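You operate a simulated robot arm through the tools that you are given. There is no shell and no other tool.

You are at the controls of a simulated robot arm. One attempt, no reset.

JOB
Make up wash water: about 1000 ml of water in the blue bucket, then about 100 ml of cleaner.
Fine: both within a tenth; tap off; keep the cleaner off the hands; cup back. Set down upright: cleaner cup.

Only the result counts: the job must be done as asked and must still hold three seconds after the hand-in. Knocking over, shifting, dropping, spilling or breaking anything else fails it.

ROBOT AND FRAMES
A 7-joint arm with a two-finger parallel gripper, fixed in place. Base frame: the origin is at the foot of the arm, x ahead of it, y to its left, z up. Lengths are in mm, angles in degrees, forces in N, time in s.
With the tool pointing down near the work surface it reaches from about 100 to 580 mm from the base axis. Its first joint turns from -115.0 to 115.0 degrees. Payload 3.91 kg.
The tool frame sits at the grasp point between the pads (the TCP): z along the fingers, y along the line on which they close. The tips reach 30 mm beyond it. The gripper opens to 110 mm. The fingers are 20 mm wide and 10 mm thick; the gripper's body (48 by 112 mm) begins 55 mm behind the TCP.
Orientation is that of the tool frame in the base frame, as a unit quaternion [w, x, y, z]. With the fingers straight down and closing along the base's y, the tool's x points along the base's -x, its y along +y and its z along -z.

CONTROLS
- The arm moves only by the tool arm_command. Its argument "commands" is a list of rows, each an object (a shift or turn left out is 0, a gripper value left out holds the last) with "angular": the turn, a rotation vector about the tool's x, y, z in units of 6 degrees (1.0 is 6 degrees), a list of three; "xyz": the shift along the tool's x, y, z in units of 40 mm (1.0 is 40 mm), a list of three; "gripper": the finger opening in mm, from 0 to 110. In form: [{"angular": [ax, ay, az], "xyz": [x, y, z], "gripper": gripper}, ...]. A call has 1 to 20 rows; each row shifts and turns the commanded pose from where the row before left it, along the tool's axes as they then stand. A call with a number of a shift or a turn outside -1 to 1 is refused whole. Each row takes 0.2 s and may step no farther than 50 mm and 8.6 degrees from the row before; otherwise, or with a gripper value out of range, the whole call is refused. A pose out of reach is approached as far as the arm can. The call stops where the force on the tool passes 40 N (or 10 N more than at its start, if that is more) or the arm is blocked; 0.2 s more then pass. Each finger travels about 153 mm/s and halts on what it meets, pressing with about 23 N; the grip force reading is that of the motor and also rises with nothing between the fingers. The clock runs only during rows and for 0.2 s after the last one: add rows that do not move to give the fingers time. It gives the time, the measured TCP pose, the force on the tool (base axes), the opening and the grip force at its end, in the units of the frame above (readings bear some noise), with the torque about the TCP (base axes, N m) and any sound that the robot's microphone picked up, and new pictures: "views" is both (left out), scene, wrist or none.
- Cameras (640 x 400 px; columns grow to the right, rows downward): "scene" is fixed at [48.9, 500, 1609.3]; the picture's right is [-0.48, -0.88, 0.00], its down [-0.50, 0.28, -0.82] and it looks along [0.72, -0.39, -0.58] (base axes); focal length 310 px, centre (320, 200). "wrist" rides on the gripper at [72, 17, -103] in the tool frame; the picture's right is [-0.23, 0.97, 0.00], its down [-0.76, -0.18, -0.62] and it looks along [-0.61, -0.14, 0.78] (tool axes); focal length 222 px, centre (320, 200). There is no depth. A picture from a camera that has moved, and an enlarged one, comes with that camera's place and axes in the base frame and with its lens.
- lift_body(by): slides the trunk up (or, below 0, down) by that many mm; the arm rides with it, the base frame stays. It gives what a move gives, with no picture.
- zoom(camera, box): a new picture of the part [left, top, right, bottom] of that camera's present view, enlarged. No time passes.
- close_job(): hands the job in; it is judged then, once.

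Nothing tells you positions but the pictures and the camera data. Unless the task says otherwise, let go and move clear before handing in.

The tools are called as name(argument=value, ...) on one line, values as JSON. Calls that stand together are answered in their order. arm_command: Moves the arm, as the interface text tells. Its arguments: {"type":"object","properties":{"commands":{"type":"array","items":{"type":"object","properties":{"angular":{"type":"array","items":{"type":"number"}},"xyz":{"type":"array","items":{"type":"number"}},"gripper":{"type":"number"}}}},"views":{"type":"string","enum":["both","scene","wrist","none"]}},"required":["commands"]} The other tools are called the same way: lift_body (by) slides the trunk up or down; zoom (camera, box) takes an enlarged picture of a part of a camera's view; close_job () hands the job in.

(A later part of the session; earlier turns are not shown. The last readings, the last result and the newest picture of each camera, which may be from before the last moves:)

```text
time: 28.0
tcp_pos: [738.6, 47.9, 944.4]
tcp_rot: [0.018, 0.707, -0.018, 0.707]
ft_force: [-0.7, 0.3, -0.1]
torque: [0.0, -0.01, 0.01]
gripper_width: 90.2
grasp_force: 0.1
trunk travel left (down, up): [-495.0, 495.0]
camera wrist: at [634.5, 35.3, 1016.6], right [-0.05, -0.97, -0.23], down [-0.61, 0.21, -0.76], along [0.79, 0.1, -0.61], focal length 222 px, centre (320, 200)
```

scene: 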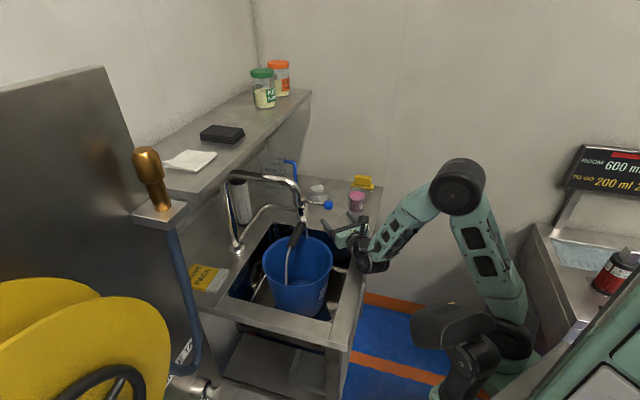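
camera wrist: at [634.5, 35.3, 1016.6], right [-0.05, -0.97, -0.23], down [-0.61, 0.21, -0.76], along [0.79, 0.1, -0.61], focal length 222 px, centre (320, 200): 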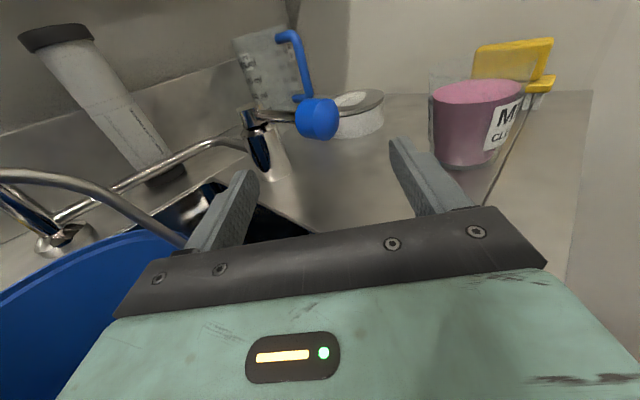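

I see the blue knob straight ahead between the fingers. I'll zoom to pin down knob, lever and post from this angle.

zoom(camera="wrist", box=[230, 70, 360, 190])

zoom(camera="scene", box=[290, 170, 400, 290])

zoom(camera="wrist", box=[410, 30, 560, 190])

```text
3.33 times, centred on (295, 130) of wrist
camera zoom: at [634.5, 35.3, 1016.6], right [-0.05, -0.97, -0.23], down [-0.61, 0.21, -0.76], along [0.79, 0.1, -0.61], focal length 740 px, centre (403, 433)
```

zoom: 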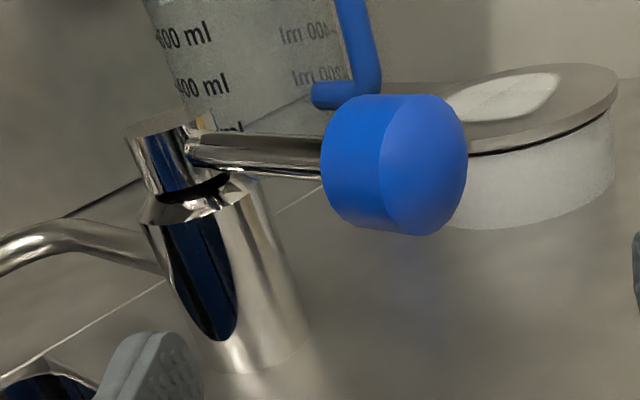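

```text
3.33 times, centred on (345, 230) of scene
camera zoom: at [48.9, 500.0, 1609.3], right [-0.48, -0.88, 0.0], down [-0.5, 0.28, -0.82], along [0.72, -0.39, -0.58], focal length 1035 px, centre (237, 100)
```

zoom: 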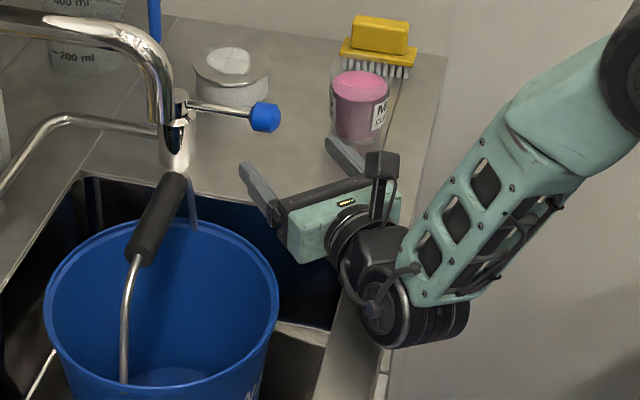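

```text
2.50 times, centred on (485, 110) of wrist
camera zoom: at [634.5, 35.3, 1016.6], right [-0.05, -0.97, -0.23], down [-0.61, 0.21, -0.76], along [0.79, 0.1, -0.61], focal length 555 px, centre (-92, 425)
```

zoom: 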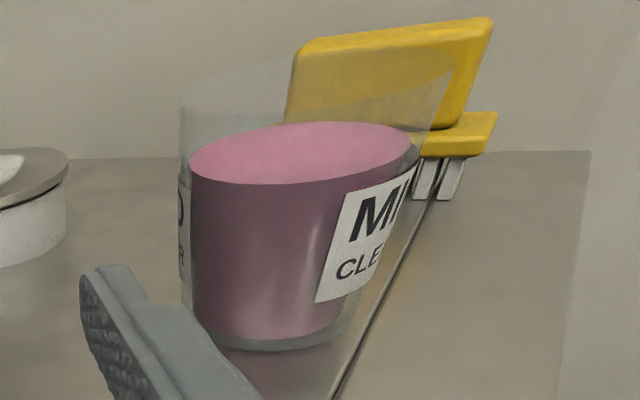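

The lever is horizontal, from a post near (905, 117) to the knob at about (830, 42, 950). I'll slide forward so the fingers straddle the knob, then take a look.

arm_command(commands=[{"xyz": [0.15, 0, 0.9]}, {"xyz": [0, 0, 0.9]}, {}])

```text
time: 28.8
tcp_pos: [813.1, 41.9, 949.8]
tcp_rot: [0.019, 0.707, -0.019, 0.707]
ft_force: [-0.2, 0.3, -0.7]
torque: [0.01, 0.01, 0.0]
gripper_width: 89.9
grasp_force: 0.2
trunk travel left (down, up): [-495.0, 495.0]
camera wrist: at [708.3, 30.1, 1021.4], right [-0.05, -0.97, -0.23], down [-0.61, 0.21, -0.76], along [0.79, 0.1, -0.61], focal length 222 px, centre (320, 200)
```

scene: 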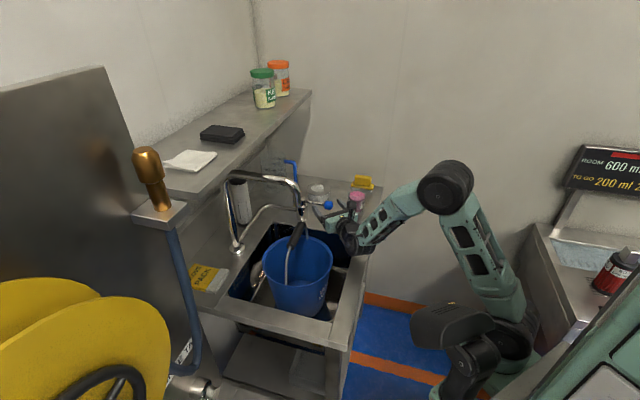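
wrist: 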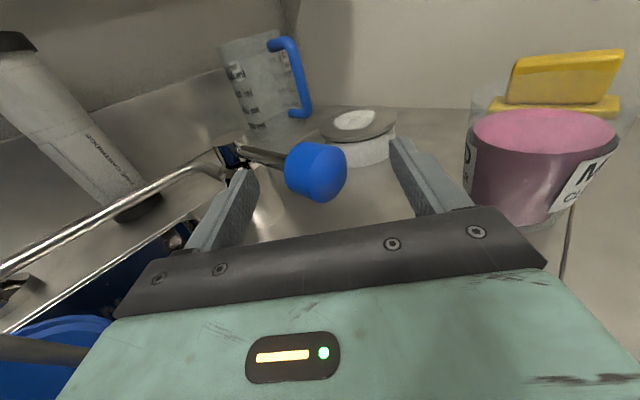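

The knob sits between the fingers. I'll push it gently leftward (toward the sink) with the right finger and watch force and sound.

arm_command(commands=[{"xyz": [0, -0.25, 0]}, {"xyz": [0, -0.25, 0]}, {"xyz": [0, -0.2, 0]}, {"xyz": [0, -0.1, 0]}, {"xyz": [0, -0.1, 0]}])

```text
time: 30.0
tcp_pos: [814.5, 81.7, 950.5]
tcp_rot: [0.018, 0.708, -0.018, 0.706]
ft_force: [-1.6, -2.2, -0.5]
torque: [0.01, -0.01, -0.12]
gripper_width: 90.6
grasp_force: 0.6
trunk travel left (down, up): [-495.0, 495.0]
camera wrist: at [710.7, 69.1, 1022.6], right [-0.05, -0.97, -0.23], down [-0.61, 0.21, -0.76], along [0.79, 0.1, -0.61], focal length 222 px, centre (320, 200)
```

scene: 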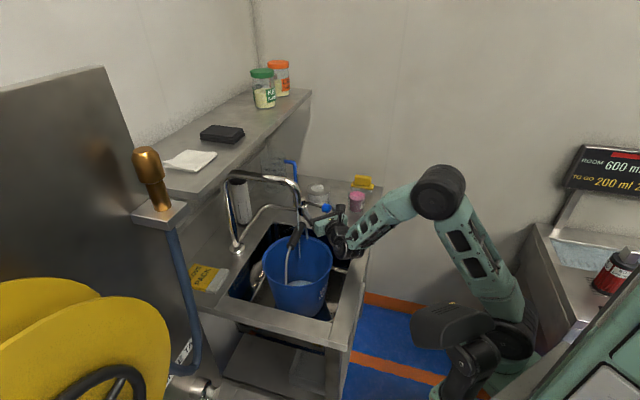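
wrist: 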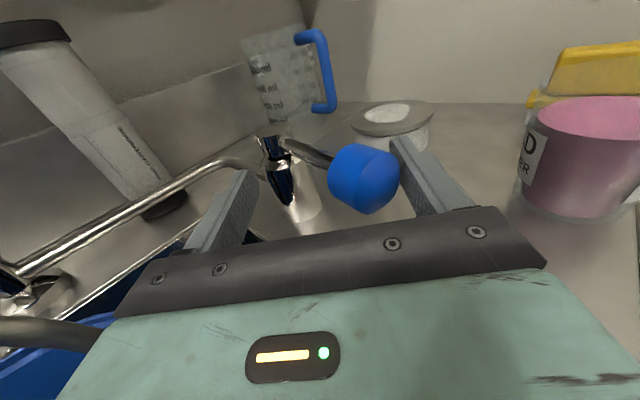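

The lever moves with only about 2 N. I'll check whether water started to flow.

zoom(camera="scene", box=[250, 165, 360, 285])

zoom(camera="wrist", box=[230, 110, 440, 240])

```text
3.33 times, centred on (305, 225) of scene
camera zoom: at [48.9, 500.0, 1609.3], right [-0.48, -0.88, 0.0], down [-0.5, 0.28, -0.82], along [0.72, -0.39, -0.58], focal length 1035 px, centre (370, 117)
```

zoom: 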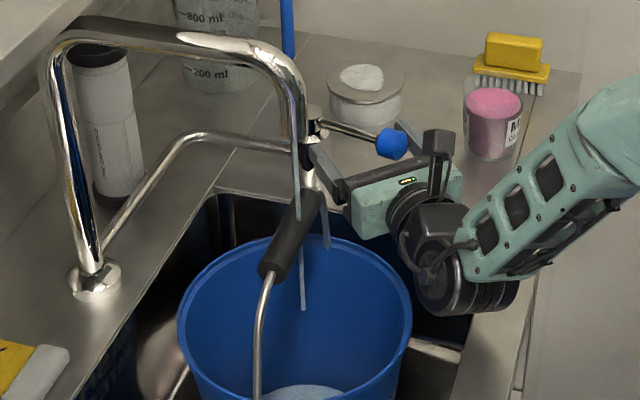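

```text
3.05 times, centred on (335, 175) of wrist
camera zoom: at [710.7, 69.1, 1022.6], right [-0.05, -0.97, -0.23], down [-0.61, 0.21, -0.76], along [0.79, 0.1, -0.61], focal length 677 px, centre (274, 276)
```

zoom: 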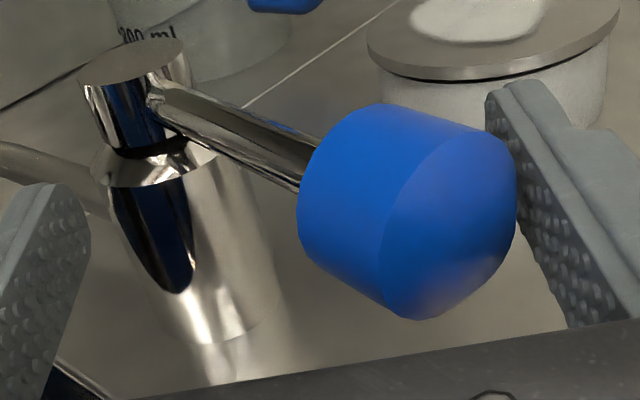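

Pushing left opens it: a thin stream is falling into the bucket. I'll let it run a couple of seconds and check how the level develops.

arm_command(commands=[{}, {}, {}, {}, {}, {}, {}, {}, {}], views="none")

zoom(camera="scene", box=[258, 225, 338, 275])

zoom(camera="scene", box=[258, 270, 338, 320])

```text
time: 32.0
tcp_pos: [815.1, 80.3, 950.6]
tcp_rot: [0.019, 0.707, -0.019, 0.707]
ft_force: [-0.4, 0.9, 0.3]
torque: [0.03, 0.03, -0.04]
gripper_width: 90.0
grasp_force: 0.2
trunk travel left (down, up): [-495.0, 495.0]
```

```text
8.00 times, centred on (298, 250) of scene
camera zoom: at [48.9, 500.0, 1609.3], right [-0.48, -0.88, 0.0], down [-0.5, 0.28, -0.82], along [0.72, -0.39, -0.58], focal length 2484 px, centre (496, -200)
```

zoom: 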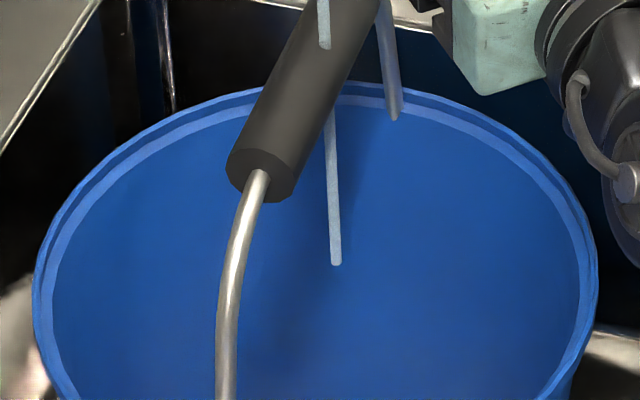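

```text
8.00 times, centred on (298, 295) of scene
camera zoom: at [48.9, 500.0, 1609.3], right [-0.48, -0.88, 0.0], down [-0.5, 0.28, -0.82], along [0.72, -0.39, -0.58], focal length 2484 px, centre (496, -560)
```

zoom: 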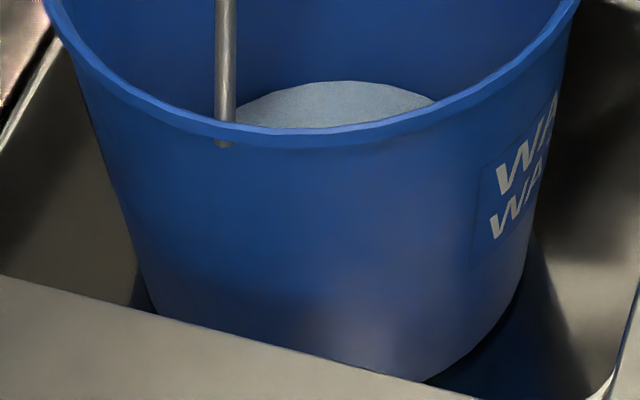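

The surface is a thin grey film and the stream lands inside the rim. The flow is slow, so I'll open the lever some more and watch the level rise.

arm_command(commands=[{"xyz": [0, -0.25, 0]}, {"xyz": [0, -0.25, -0.1]}, {"xyz": [0, -0.25, -0.1]}, {}, {}, {}, {}, {}, {}, {}])

zoom(camera="scene", box=[258, 225, 338, 275])

zoom(camera="scene", box=[258, 270, 338, 320])

```text
time: 34.2
tcp_pos: [808.3, 110.0, 951.3]
tcp_rot: [0.019, 0.707, -0.019, 0.707]
ft_force: [0.1, -0.2, -0.4]
torque: [0.01, 0.01, 0.02]
gripper_width: 90.1
grasp_force: 0.2
trunk travel left (down, up): [-495.0, 495.0]
camera wrist: at [703.8, 98.3, 1023.0], right [-0.05, -0.97, -0.23], down [-0.61, 0.21, -0.76], along [0.79, 0.1, -0.61], focal length 222 px, centre (320, 200)
```

scene: 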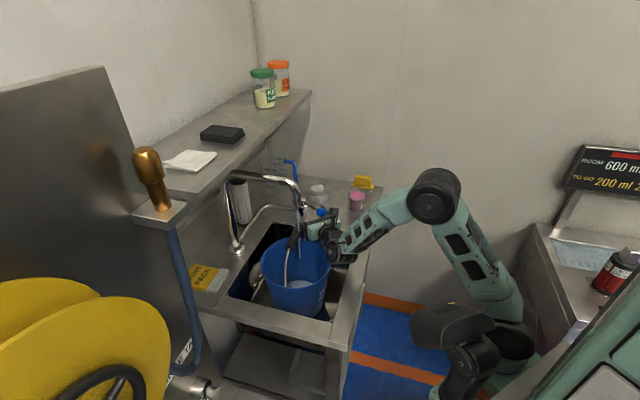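
wrist: 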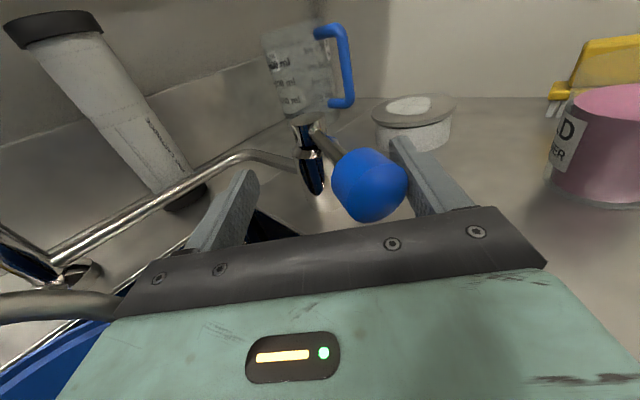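

```text
8.00 times, centred on (298, 250) of scene
camera zoom: at [48.9, 500.0, 1609.3], right [-0.48, -0.88, 0.0], down [-0.5, 0.28, -0.82], along [0.72, -0.39, -0.58], focal length 2484 px, centre (496, -200)
```

zoom: 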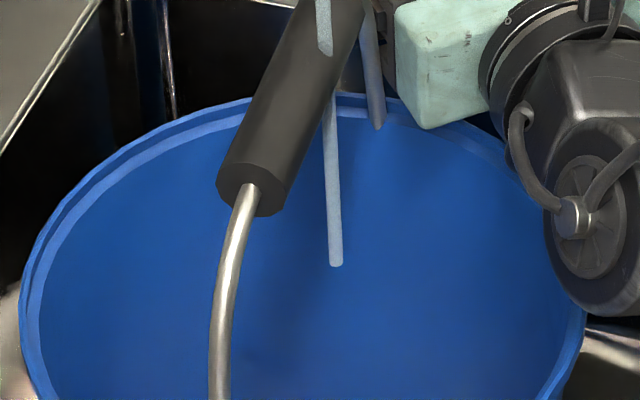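

```text
8.00 times, centred on (298, 295) of scene
camera zoom: at [48.9, 500.0, 1609.3], right [-0.48, -0.88, 0.0], down [-0.5, 0.28, -0.82], along [0.72, -0.39, -0.58], focal length 2484 px, centre (496, -560)
```

zoom: 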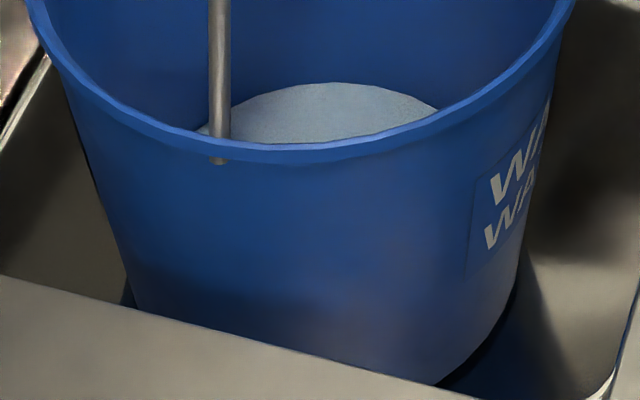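

The wrist housing nudged the bucket rim by several millimetres, so I must not go further left. I'll back off to the right now (the lever stays where it is) and keep watching the level.

arm_command(commands=[{"xyz": [0, 0.35, 0]}, {"xyz": [0, 0.35, 0]}])

zoom(camera="scene", box=[258, 225, 338, 275])

zoom(camera="scene", box=[258, 270, 338, 320])

zoom(camera="wrist", box=[230, 90, 440, 240])

```text
time: 34.8
tcp_pos: [808.1, 81.9, 949.1]
tcp_rot: [0.018, 0.708, -0.018, 0.706]
ft_force: [1.0, -0.1, 0.5]
torque: [0.0, 0.03, -0.02]
gripper_width: 90.1
grasp_force: 0.2
trunk travel left (down, up): [-495.0, 495.0]
camera wrist: at [703.1, 69.7, 1022.3], right [-0.05, -0.97, -0.23], down [-0.61, 0.21, -0.76], along [0.79, 0.1, -0.61], focal length 222 px, centre (320, 200)
```

scene: 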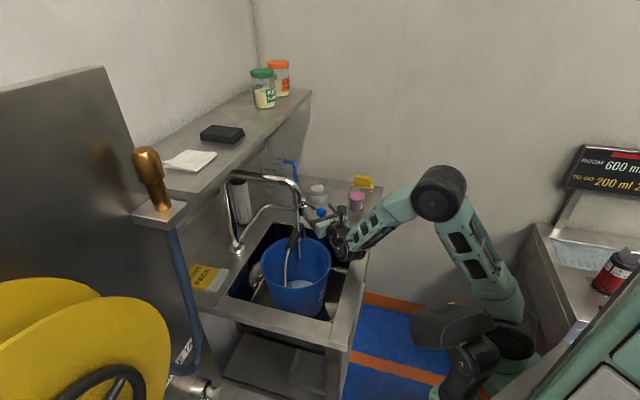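
wrist: 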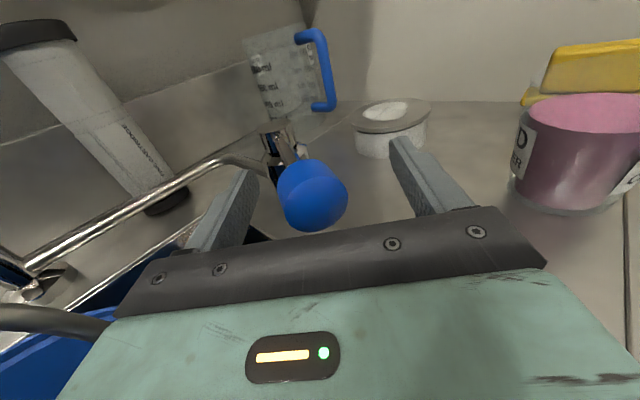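

```text
8.00 times, centred on (298, 250) of scene
camera zoom: at [48.9, 500.0, 1609.3], right [-0.48, -0.88, 0.0], down [-0.5, 0.28, -0.82], along [0.72, -0.39, -0.58], focal length 2484 px, centre (496, -200)
```

zoom: 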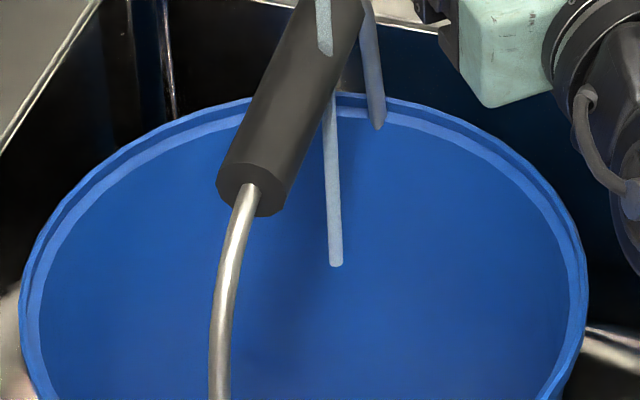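

```text
8.00 times, centred on (298, 295) of scene
camera zoom: at [48.9, 500.0, 1609.3], right [-0.48, -0.88, 0.0], down [-0.5, 0.28, -0.82], along [0.72, -0.39, -0.58], focal length 2484 px, centre (496, -560)
```

zoom: 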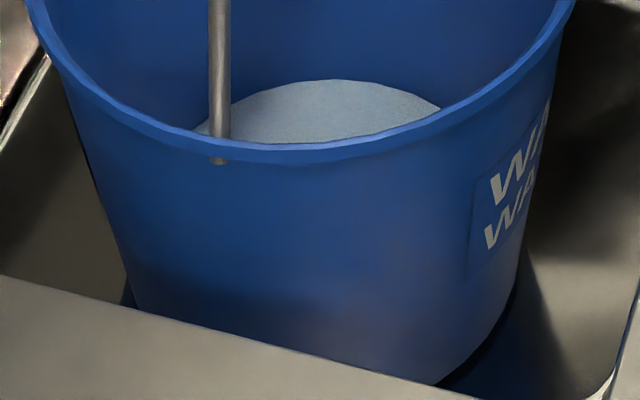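

```text
2.67 times, centred on (335, 165) of wrist
camera zoom: at [703.1, 69.7, 1022.3], right [-0.05, -0.97, -0.23], down [-0.61, 0.21, -0.76], along [0.79, 0.1, -0.61], focal length 592 px, centre (280, 293)
```

zoom: 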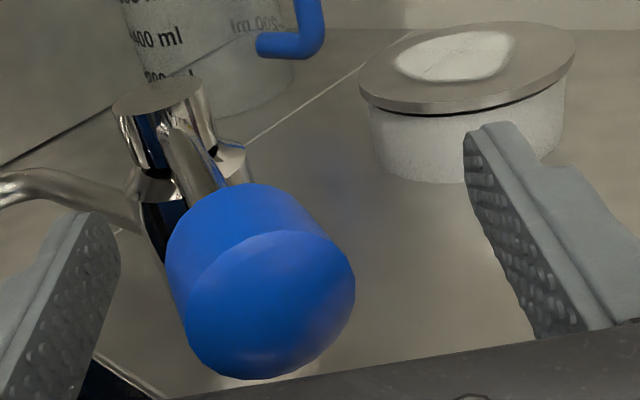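

The bucket is free again, still inside the sink and under the stream, and water is rising steadily. I'll let it run 2 s and measure the rate with a sharper zoom.

zoom(camera="scene", box=[280, 262, 328, 292])

arm_command(commands=[{}, {}, {}, {}, {}, {}, {}, {}, {}], views="none")

zoom(camera="scene", box=[280, 262, 328, 292])

zoom(camera="scene", box=[258, 270, 338, 320])

```text
13.33 times, centred on (304, 277) of scene
camera zoom: at [48.9, 500.0, 1609.3], right [-0.48, -0.88, 0.0], down [-0.5, 0.28, -0.82], along [0.72, -0.39, -0.58], focal length 4140 px, centre (533, -827)
```

zoom: 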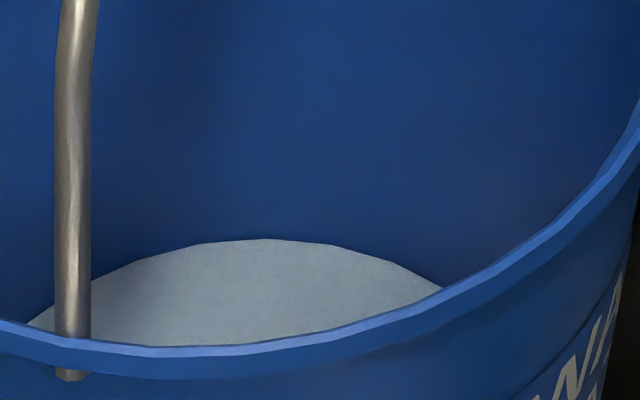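

```text
time: 36.8
tcp_pos: [806.4, 81.8, 950.0]
tcp_rot: [0.019, 0.707, -0.019, 0.707]
ft_force: [-0.2, -0.5, 0.3]
torque: [-0.01, -0.01, -0.01]
gripper_width: 89.8
grasp_force: 0.1
trunk travel left (down, up): [-495.0, 495.0]
```

```text
13.33 times, centred on (304, 277) of scene
camera zoom: at [48.9, 500.0, 1609.3], right [-0.48, -0.88, 0.0], down [-0.5, 0.28, -0.82], along [0.72, -0.39, -0.58], focal length 4140 px, centre (533, -827)
```

zoom: 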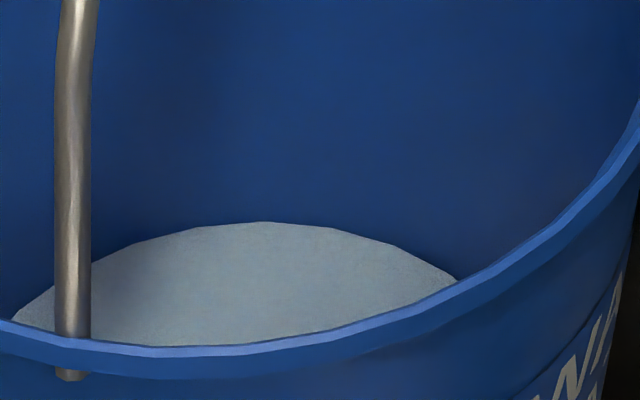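

```text
8.00 times, centred on (298, 295) of scene
camera zoom: at [48.9, 500.0, 1609.3], right [-0.48, -0.88, 0.0], down [-0.5, 0.28, -0.82], along [0.72, -0.39, -0.58], focal length 2484 px, centre (496, -560)
```

zoom: 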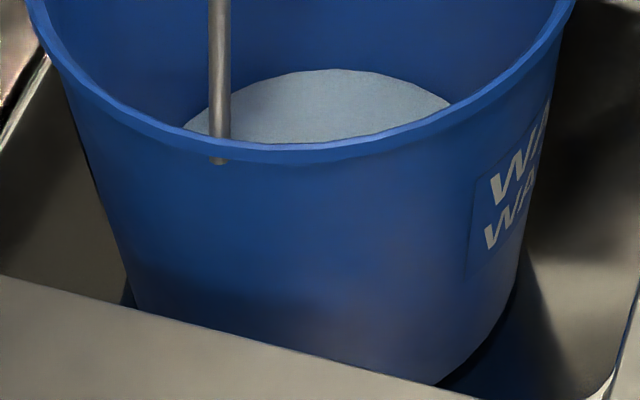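

The level rises about 8.5 px/s in this zoom, which by my bucket geometry is near 60 ml/s, with roughly 270 ml in now. I'll let it run in two chunks and measure again.

arm_command(commands=[{}, {}, {}, {}, {}, {}, {}, {}, {}, {}, {}, {}, {}, {}, {}, {}, {}, {}, {}], views="none")

zoom(camera="scene", box=[280, 262, 328, 292])

zoom(camera="scene", box=[250, 215, 346, 275])

```text
time: 40.8
tcp_pos: [806.8, 81.2, 950.9]
tcp_rot: [0.019, 0.708, -0.019, 0.706]
ft_force: [-0.1, 0.5, -0.6]
torque: [-0.02, -0.04, 0.01]
gripper_width: 90.0
grasp_force: 0.0
trunk travel left (down, up): [-495.0, 495.0]
```

```text
13.33 times, centred on (304, 277) of scene
camera zoom: at [48.9, 500.0, 1609.3], right [-0.48, -0.88, 0.0], down [-0.5, 0.28, -0.82], along [0.72, -0.39, -0.58], focal length 4140 px, centre (533, -827)
```

zoom: 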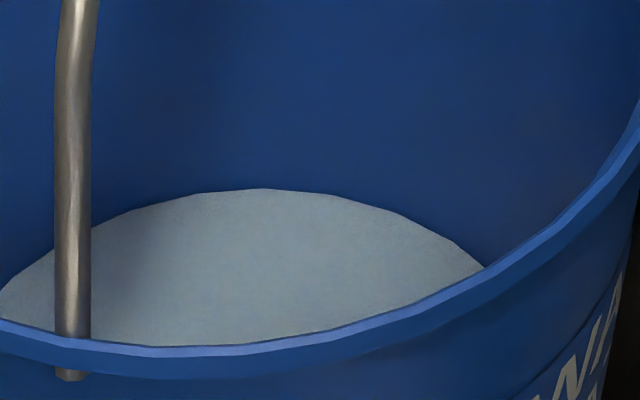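

```text
6.67 times, centred on (298, 245) of scene
camera zoom: at [48.9, 500.0, 1609.3], right [-0.48, -0.88, 0.0], down [-0.5, 0.28, -0.82], along [0.72, -0.39, -0.58], focal length 2070 px, centre (467, -100)
```

zoom: 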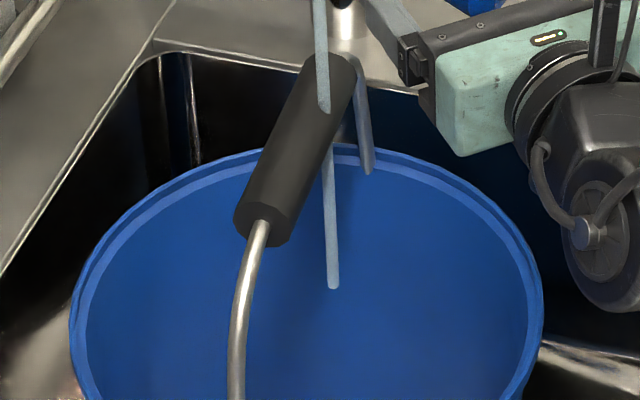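

About half way by my estimate. Another 4 s.

arm_command(commands=[{}, {}, {}, {}, {}, {}, {}, {}, {}, {}, {}, {}, {}, {}, {}, {}, {}, {}, {}], views="none")

zoom(camera="scene", box=[280, 262, 328, 292])

zoom(camera="wrist", box=[230, 90, 440, 240])

```text
time: 44.8
tcp_pos: [807.1, 81.4, 951.1]
tcp_rot: [0.019, 0.708, -0.019, 0.706]
ft_force: [-0.5, 0.1, 0.2]
torque: [-0.01, -0.03, 0.02]
gripper_width: 89.9
grasp_force: 0.0
trunk travel left (down, up): [-495.0, 495.0]
```

```text
13.33 times, centred on (304, 277) of scene
camera zoom: at [48.9, 500.0, 1609.3], right [-0.48, -0.88, 0.0], down [-0.5, 0.28, -0.82], along [0.72, -0.39, -0.58], focal length 4140 px, centre (533, -827)
```

zoom: 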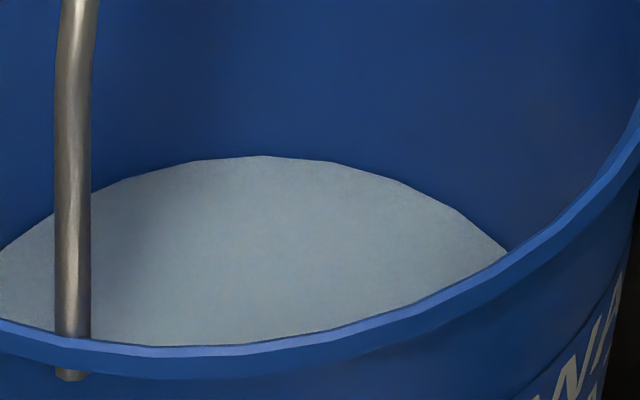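

```text
2.67 times, centred on (335, 165) of wrist
camera zoom: at [703.1, 69.7, 1022.4], right [-0.05, -0.97, -0.23], down [-0.61, 0.21, -0.76], along [0.79, 0.1, -0.61], focal length 592 px, centre (280, 293)
```

zoom: 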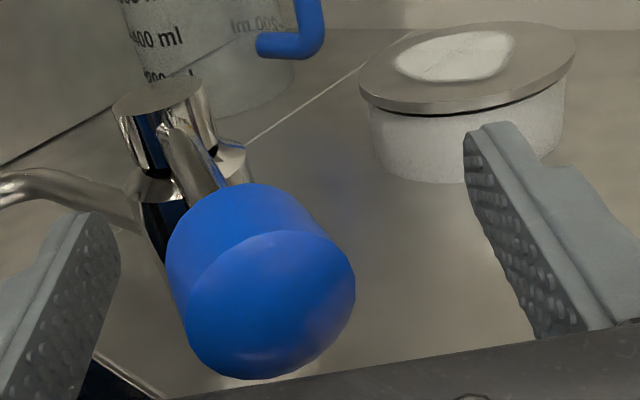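

I estimate about 760 ml now. I'll narrow the fingers slightly and push the lever back to its closed stop, keeping clear of the cleaner cup on the right.

arm_command(commands=[{"xyz": [0, 0.25, 0.05], "gripper": 70}, {"xyz": [0, 0.25, 0.05]}, {"xyz": [0, 0.25, 0.05]}, {"xyz": [0, 0.2, 0.05]}, {"xyz": [0, 0.15, 0]}, {}])

zoom(camera="wrist", box=[230, 90, 440, 240])

zoom(camera="scene", box=[250, 165, 360, 285])

```text
time: 46.2
tcp_pos: [811.7, 39.2, 950.0]
tcp_rot: [0.018, 0.707, -0.018, 0.706]
ft_force: [-4.0, 6.6, -0.7]
torque: [-0.05, -0.02, 0.36]
gripper_width: 73.5
grasp_force: 4.0
trunk travel left (down, up): [-495.0, 495.0]
camera wrist: at [707.5, 26.9, 1022.2], right [-0.05, -0.97, -0.23], down [-0.61, 0.21, -0.76], along [0.79, 0.1, -0.61], focal length 222 px, centre (320, 200)
```

scene: 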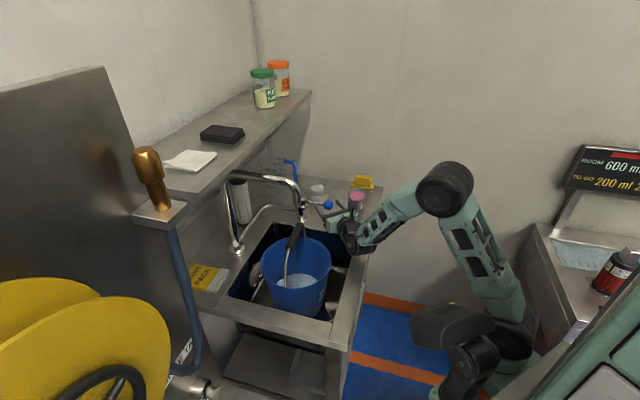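
wrist: 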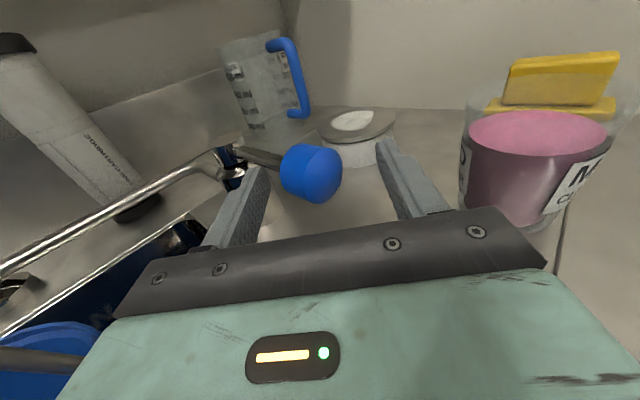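

```text
2.67 times, centred on (335, 165) of wrist
camera zoom: at [707.5, 26.9, 1022.2], right [-0.05, -0.97, -0.23], down [-0.61, 0.21, -0.76], along [0.79, 0.1, -0.61], focal length 592 px, centre (280, 293)
```

zoom: 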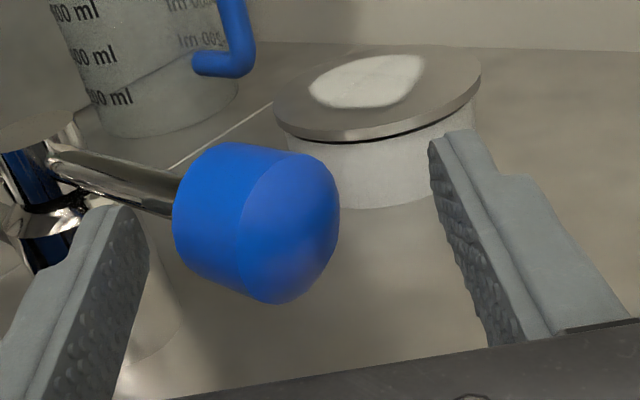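

```text
3.33 times, centred on (305, 225) of scene
camera zoom: at [48.9, 500.0, 1609.3], right [-0.48, -0.88, 0.0], down [-0.5, 0.28, -0.82], along [0.72, -0.39, -0.58], focal length 1035 px, centre (370, 117)
```

zoom: 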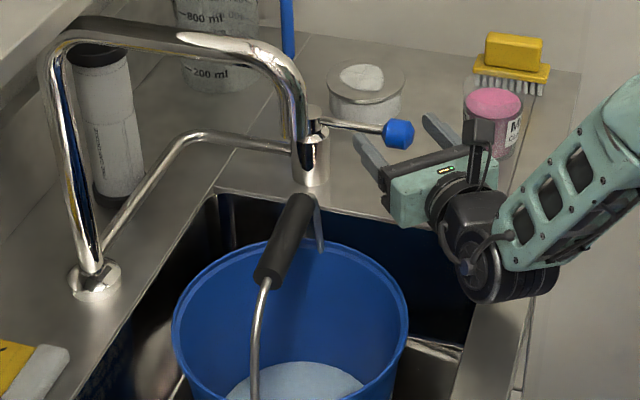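

No stream is visible and the lever is resting on its closed stop (about 8 N). I'll relax the push a little, then measure the level twice to be sure nothing is dripping.

arm_command(commands=[{"xyz": [0, -0.1, 0]}, {"xyz": [0, -0.15, 0]}], views="none")

zoom(camera="scene", box=[280, 262, 328, 292])

arm_command(commands=[{}, {}, {}, {}, {}], views="none")

zoom(camera="scene", box=[280, 262, 328, 292])

zoom(camera="scene", box=[290, 170, 340, 210])

```text
time: 46.8
tcp_pos: [814.6, 45.7, 950.4]
tcp_rot: [0.02, 0.707, -0.02, 0.707]
ft_force: [0.2, -0.3, -0.3]
torque: [-0.01, 0.0, -0.02]
gripper_width: 69.7
grasp_force: 0.1
trunk travel left (down, up): [-495.0, 495.0]
```

```text
13.33 times, centred on (304, 277) of scene
camera zoom: at [48.9, 500.0, 1609.3], right [-0.48, -0.88, 0.0], down [-0.5, 0.28, -0.82], along [0.72, -0.39, -0.58], focal length 4140 px, centre (533, -827)
```

zoom: 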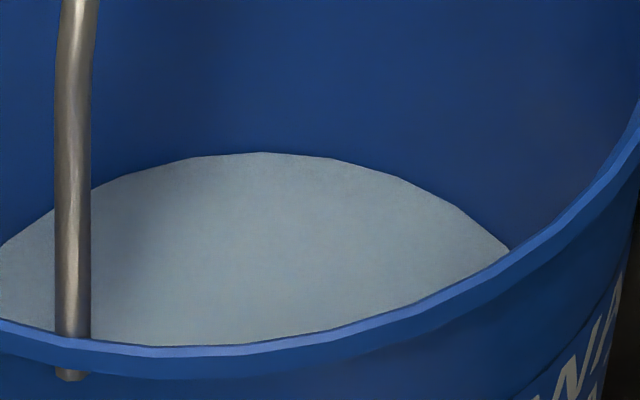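

```text
time: 48.0
tcp_pos: [813.3, 48.2, 950.2]
tcp_rot: [0.019, 0.707, -0.019, 0.706]
ft_force: [-0.2, 0.1, 0.2]
torque: [-0.03, 0.03, -0.02]
gripper_width: 70.2
grasp_force: 0.1
trunk travel left (down, up): [-495.0, 495.0]
```

```text
13.33 times, centred on (304, 277) of scene
camera zoom: at [48.9, 500.0, 1609.3], right [-0.48, -0.88, 0.0], down [-0.5, 0.28, -0.82], along [0.72, -0.39, -0.58], focal length 4140 px, centre (533, -827)
```

zoom: 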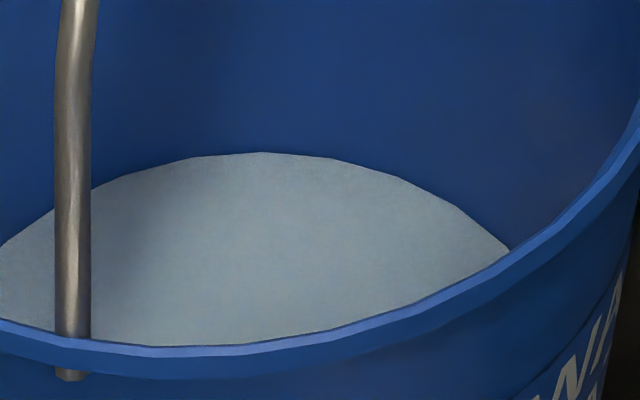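

```text
10.00 times, centred on (315, 190) of scene
camera zoom: at [48.9, 500.0, 1609.3], right [-0.48, -0.88, 0.0], down [-0.5, 0.28, -0.82], along [0.72, -0.39, -0.58], focal length 3105 px, centre (370, 300)
```

zoom: 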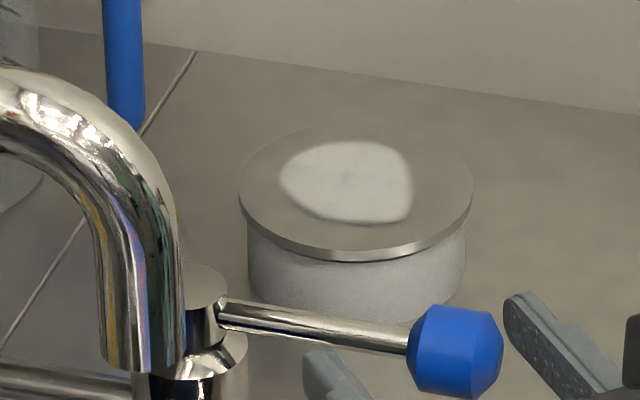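

The level is stable and the tap is off. Now I want an accurate volume, so I'll back away from the tap and look down into the bucket with the wrist camera.

arm_command(commands=[{"xyz": [0, 0, -0.9]}, {"xyz": [0, 0, -0.9]}, {"xyz": [0, 0, -0.9]}, {"xyz": [0.9, 0, 0]}, {"xyz": [0.9, 0, 0]}, {"xyz": [0.9, 0, 0]}, {"xyz": [0.9, 0, 0]}, {"xyz": [0.9, 0, 0]}, {"xyz": [0.9, 0, 0]}], views="none")

arm_command(commands=[{"angular": [1, 0, 0]}, {"angular": [1, 0, 0]}, {"angular": [1, 0, 0]}, {"angular": [1, 0, 0]}, {"angular": [1, 0, 0]}, {"angular": [1, 0, 0]}, {"angular": [1, 0, 0]}, {"angular": [1, 0, 0]}, {"angular": [0, -1, 0]}, {"angular": [0, -1, 0]}, {"angular": [0, -1, 0]}, {"angular": [0, -1, 0]}, {"angular": [0, -1, 0]}])

```text
time: 50.0
tcp_pos: [704.9, 54.2, 1169.1]
tcp_rot: [0.018, 0.707, -0.018, 0.707]
ft_force: [0.9, 0.2, 0.3]
torque: [0.03, -0.02, 0.0]
gripper_width: 70.1
grasp_force: 0.1
trunk travel left (down, up): [-495.0, 495.0]
```

```text
time: 52.8
tcp_pos: [669.3, 171.5, 1237.4]
tcp_rot: [-0.173, 0.806, 0.305, 0.476]
ft_force: [0.1, -0.3, -1.1]
torque: [-0.03, -0.03, 0.02]
gripper_width: 69.8
grasp_force: 0.1
out of reach, approached as far as the arm can: row 4, 5, 6, 7, 8
trunk travel left (down, up): [-495.0, 495.0]
camera wrist: at [637.0, 122.7, 1350.4], right [0.56, -0.81, -0.19], down [-0.8, -0.47, -0.37], along [0.21, 0.36, -0.91], focal length 222 px, centre (320, 200)
```

scene: 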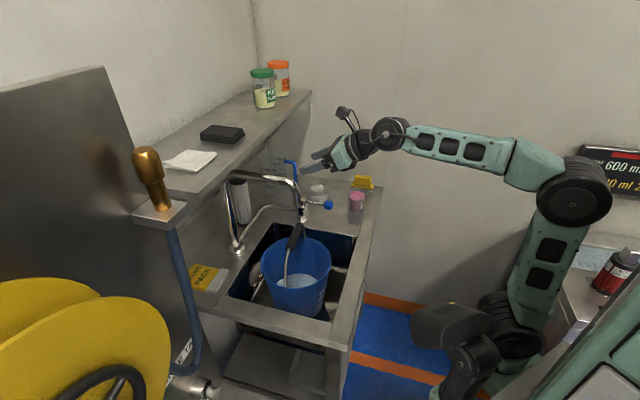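
wrist: 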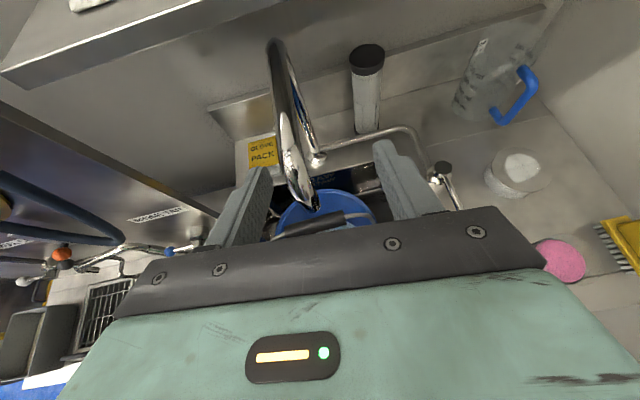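

From both cameras I fit the bucket: floor radius ≈ 79 mm, water surface radius ≈ 84 mm, depth ≈ 38 mm, so about 800 ml now; 1000 ml should bring the far waterline to row ≈126 in my reference zoom. I'll return the tool to level and go back to the tap.

arm_command(commands=[{"xyz": [0, 0.9, 0]}, {"xyz": [0, 0.9, 0]}, {"angular": [0, 1, 0]}, {"angular": [0, 1, 0]}, {"angular": [0, 1, 0]}, {"angular": [0, 1, 0]}, {"angular": [0, 1, 0]}, {"angular": [-1, 0, 0]}, {"angular": [-1, 0, 0]}, {"angular": [-1, 0, 0]}, {"angular": [-1, 0, 0]}, {"angular": [-1, 0, 0]}, {"angular": [-1, 0, 0]}, {"angular": [-1, 0, 0]}, {"angular": [-1, 0, 0]}])

```text
time: 56.0
tcp_pos: [709.7, 111.1, 1253.4]
tcp_rot: [-0.087, 0.694, 0.086, 0.71]
ft_force: [0.3, -0.5, -0.1]
torque: [0.0, 0.02, -0.01]
gripper_width: 69.8
grasp_force: 0.0
out of reach, approached as far as the arm can: row 10, 11, 12, 13, 14, 15
trunk travel left (down, up): [-495.0, 495.0]
camera wrist: at [611.3, 69.9, 1322.0], right [0.24, -0.94, -0.23], down [-0.63, 0.02, -0.78], along [0.74, 0.33, -0.59], focal length 222 px, centre (320, 200)
```

scene: 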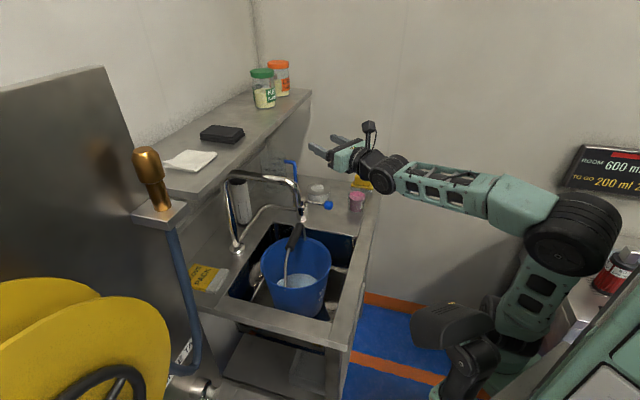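
wrist: 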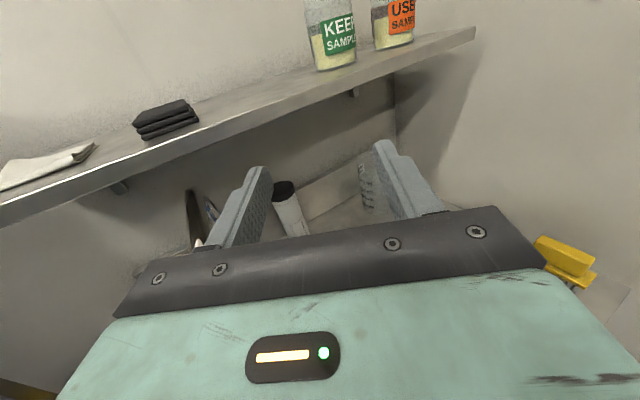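

The arm was a bit too folded to turn all the way back, but this 14° left heading is actually better: it swings the wrist away from the bucket. I'll move right and down to the tap height with this heading.

arm_command(commands=[{"xyz": [0, 0.76, -0.15]}, {"xyz": [0, 0.76, -0.15]}, {"xyz": [0, 0.76, -0.15]}, {"xyz": [-0.95, 0, 0]}, {"xyz": [-0.95, 0, 0]}, {"xyz": [-0.95, 0, 0]}, {"xyz": [-0.95, 0, 0]}, {"xyz": [-0.95, 0, 0]}, {"xyz": [-0.95, 0, 0]}, {"xyz": [-0.95, 0, 0]}, {}])

```text
time: 58.4
tcp_pos: [702.8, 23.0, 1008.9]
tcp_rot: [-0.087, 0.694, 0.086, 0.709]
ft_force: [-1.1, -0.3, 0.0]
torque: [-0.01, 0.03, 0.02]
gripper_width: 69.8
grasp_force: 0.0
out of reach, approached as far as the arm can: row 10
trunk travel left (down, up): [-495.0, 495.0]
camera wrist: at [605.1, -20.2, 1078.0], right [0.24, -0.94, -0.23], down [-0.63, 0.02, -0.77], along [0.74, 0.33, -0.59], focal length 222 px, centre (320, 200)
```

scene: 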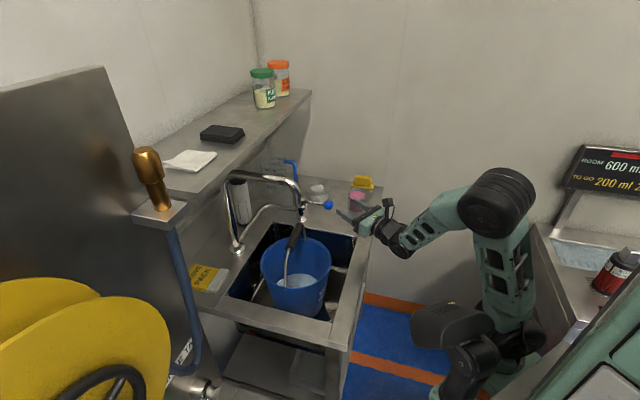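
wrist: 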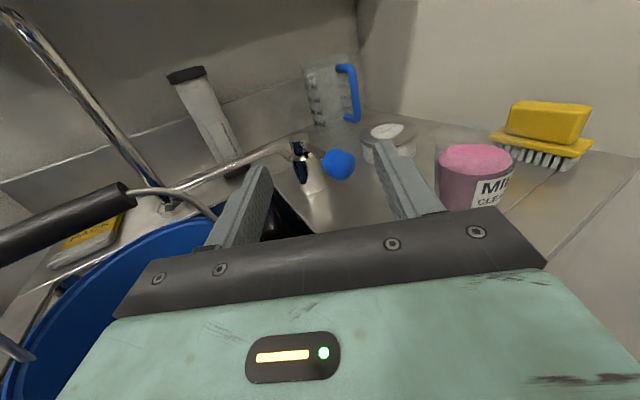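

I'll glide forward and down so the knob ends up between the fingers.

arm_command(commands=[{"xyz": [-0.75, 0.1, 0.65]}, {"xyz": [-0.75, 0.1, 0.65]}, {"xyz": [0, 0, 0.7]}, {"xyz": [0, 0, 0.7]}, {}])

```text
time: 59.6
tcp_pos: [740.0, 46.8, 1038.6]
tcp_rot: [-0.087, 0.694, 0.086, 0.709]
ft_force: [0.4, -0.2, -0.1]
torque: [0.01, -0.02, 0.01]
gripper_width: 70.1
grasp_force: 0.1
out of reach, approached as far as the arm can: row 1, 2, 3, 4
trunk travel left (down, up): [-495.0, 495.0]
camera wrist: at [641.4, 4.3, 1108.5], right [0.24, -0.94, -0.23], down [-0.63, 0.02, -0.78], along [0.74, 0.33, -0.59], focal length 222 px, centre (320, 200)
```

scene: 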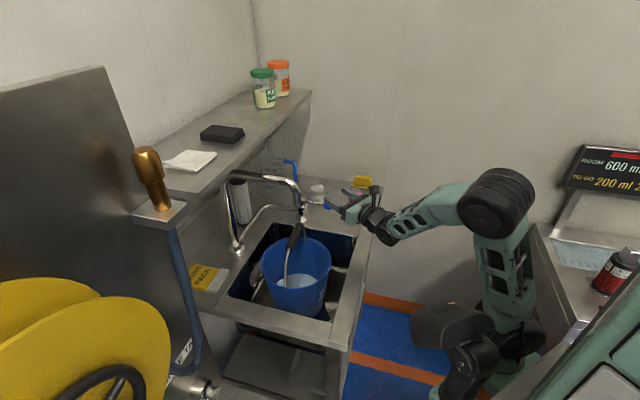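
wrist: 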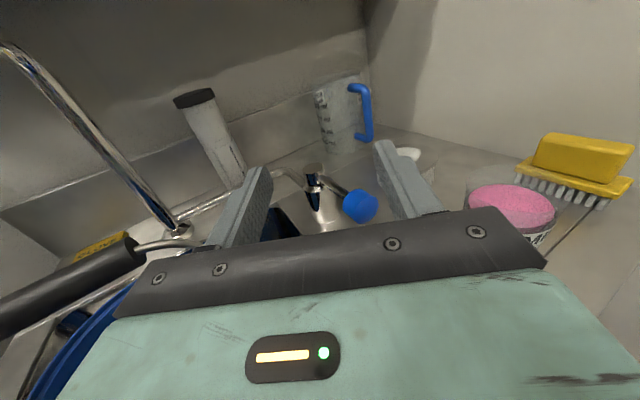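

This heading runs the wrist into a limit at low height. I'll turn the tool back straight ahead and try again from here.

arm_command(commands=[{"angular": [-1, 0, 0]}, {"angular": [-1, 0, 0]}, {"angular": [-0.8, 0, 0]}, {}], views="none")

arm_command(commands=[{"xyz": [0, 0.4, 0]}, {"xyz": [0, 0.4, 0]}, {}])

```text
time: 60.6
tcp_pos: [721.3, -23.6, 1057.7]
tcp_rot: [0.003, 0.7, -0.016, 0.714]
ft_force: [-0.2, -0.6, 0.4]
torque: [-0.03, -0.03, -0.02]
gripper_width: 70.3
grasp_force: 0.1
out of reach, approached as far as the arm can: row 1, 2, 3
trunk travel left (down, up): [-495.0, 495.0]
```

```text
time: 61.4
tcp_pos: [719.1, -56.6, 1057.6]
tcp_rot: [0.016, 0.699, -0.019, 0.715]
ft_force: [-0.2, -0.3, -0.7]
torque: [0.0, 0.04, -0.02]
gripper_width: 69.9
grasp_force: 0.0
trunk travel left (down, up): [-495.0, 495.0]
camera wrist: at [613.7, -69.2, 1127.0], right [-0.04, -0.97, -0.23], down [-0.6, 0.21, -0.77], along [0.8, 0.11, -0.59], focal length 222 px, centre (320, 200)
```

scene: 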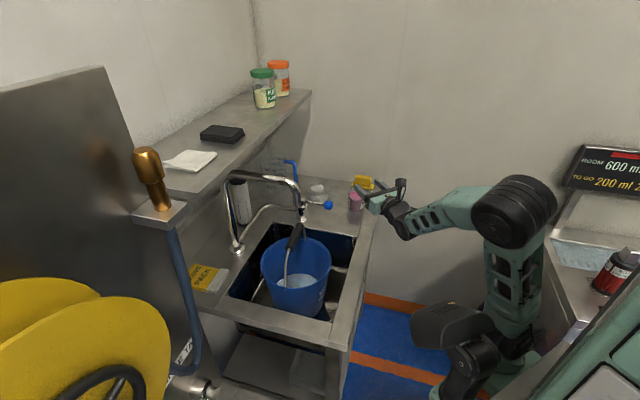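
wrist: 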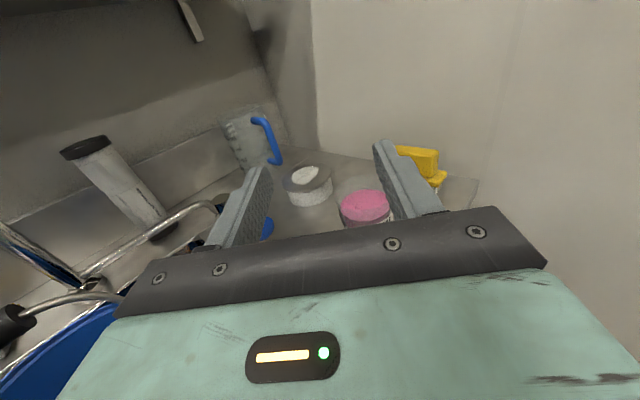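

The heading is straight ahead again. I'll repeat the approach path that worked before: left to the knob line, down, then forward.

arm_command(commands=[{"xyz": [0, -0.86, 0.2]}, {"xyz": [0, -0.86, 0.2]}, {"xyz": [0, -0.86, 0.2]}, {"xyz": [-0.9, 0, 0]}, {"xyz": [-0.9, 0, 0]}, {"xyz": [-0.85, 0, 0]}, {}])

```text
time: 63.0
tcp_pos: [701.0, -45.5, 1005.5]
tcp_rot: [0.011, 0.7, -0.018, 0.714]
ft_force: [-0.3, 0.1, -0.1]
torque: [0.02, 0.01, 0.02]
gripper_width: 70.2
grasp_force: 0.1
out of reach, approached as far as the arm can: row 1, 2, 3, 4, 5, 6
trunk travel left (down, up): [-495.0, 495.0]
camera wrist: at [595.7, -59.0, 1074.5], right [-0.04, -0.97, -0.24], down [-0.6, 0.21, -0.77], along [0.8, 0.11, -0.59], focal length 222 px, centre (320, 200)
```

scene: 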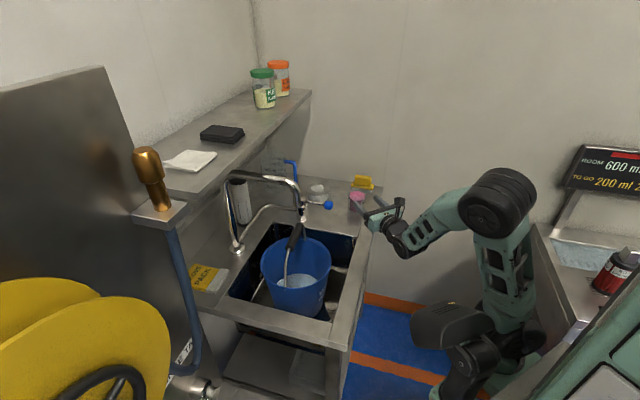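
wrist: 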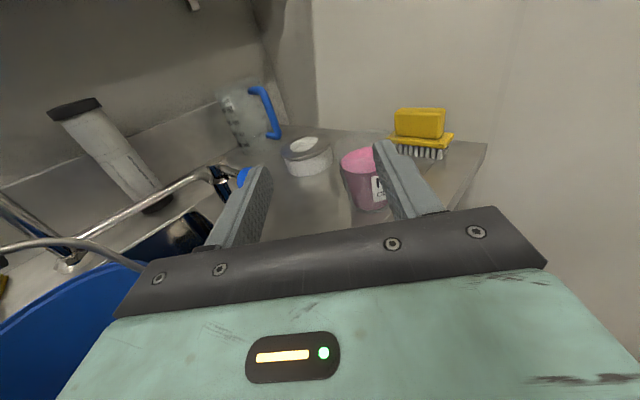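

A joint has run into its limit in this elbow posture. I'll ease away to the right and turn the tool right to let the arm unwind, then come back.

arm_command(commands=[{"xyz": [0.5, 0.8, 0]}, {"xyz": [0.5, 0.8, 0]}, {"xyz": [0.5, 0.8, 0]}, {"angular": [-1, 0, 0], "xyz": [0, 0.5, -0.5]}, {"angular": [-1, 0, 0], "xyz": [0, 0.5, -0.5]}, {"angular": [-1, 0, 0], "xyz": [0, 0, -0.5]}, {"angular": [-1, 0, 0]}, {"angular": [-1, 0, 0]}, {}, {}])

```text
time: 65.2
tcp_pos: [653.0, -254.4, 1037.7]
tcp_rot: [0.182, 0.671, -0.2, 0.691]
ft_force: [-0.3, 0.6, 0.4]
torque: [0.01, -0.02, -0.04]
gripper_width: 69.9
grasp_force: 0.1
out of reach, approached as far as the arm can: row 5, 6, 7, 8
trunk travel left (down, up): [-495.0, 495.0]
camera wrist: at [552.4, -216.3, 1106.0], right [-0.5, -0.83, -0.26], down [-0.41, 0.49, -0.77], along [0.76, -0.28, -0.59], focal length 222 px, centre (320, 200)
```

scene: 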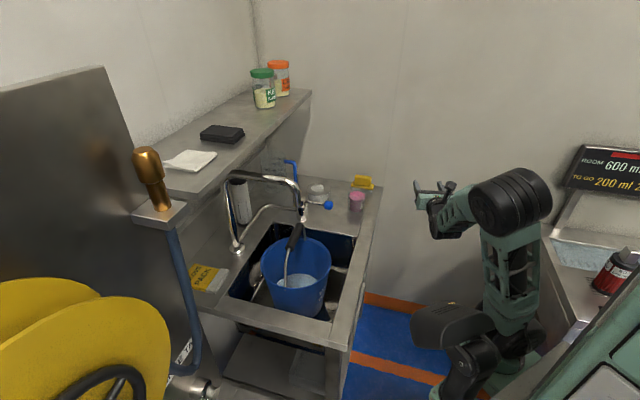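
wrist: 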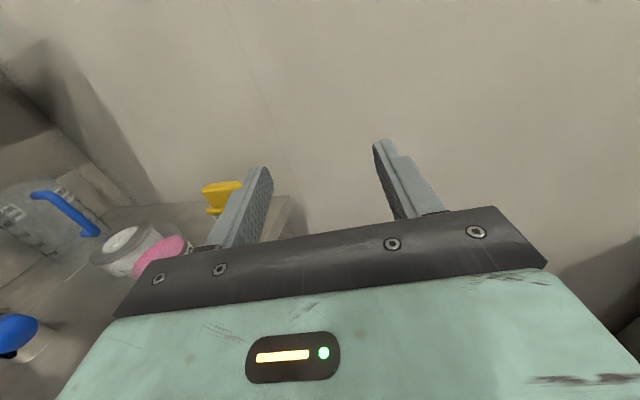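

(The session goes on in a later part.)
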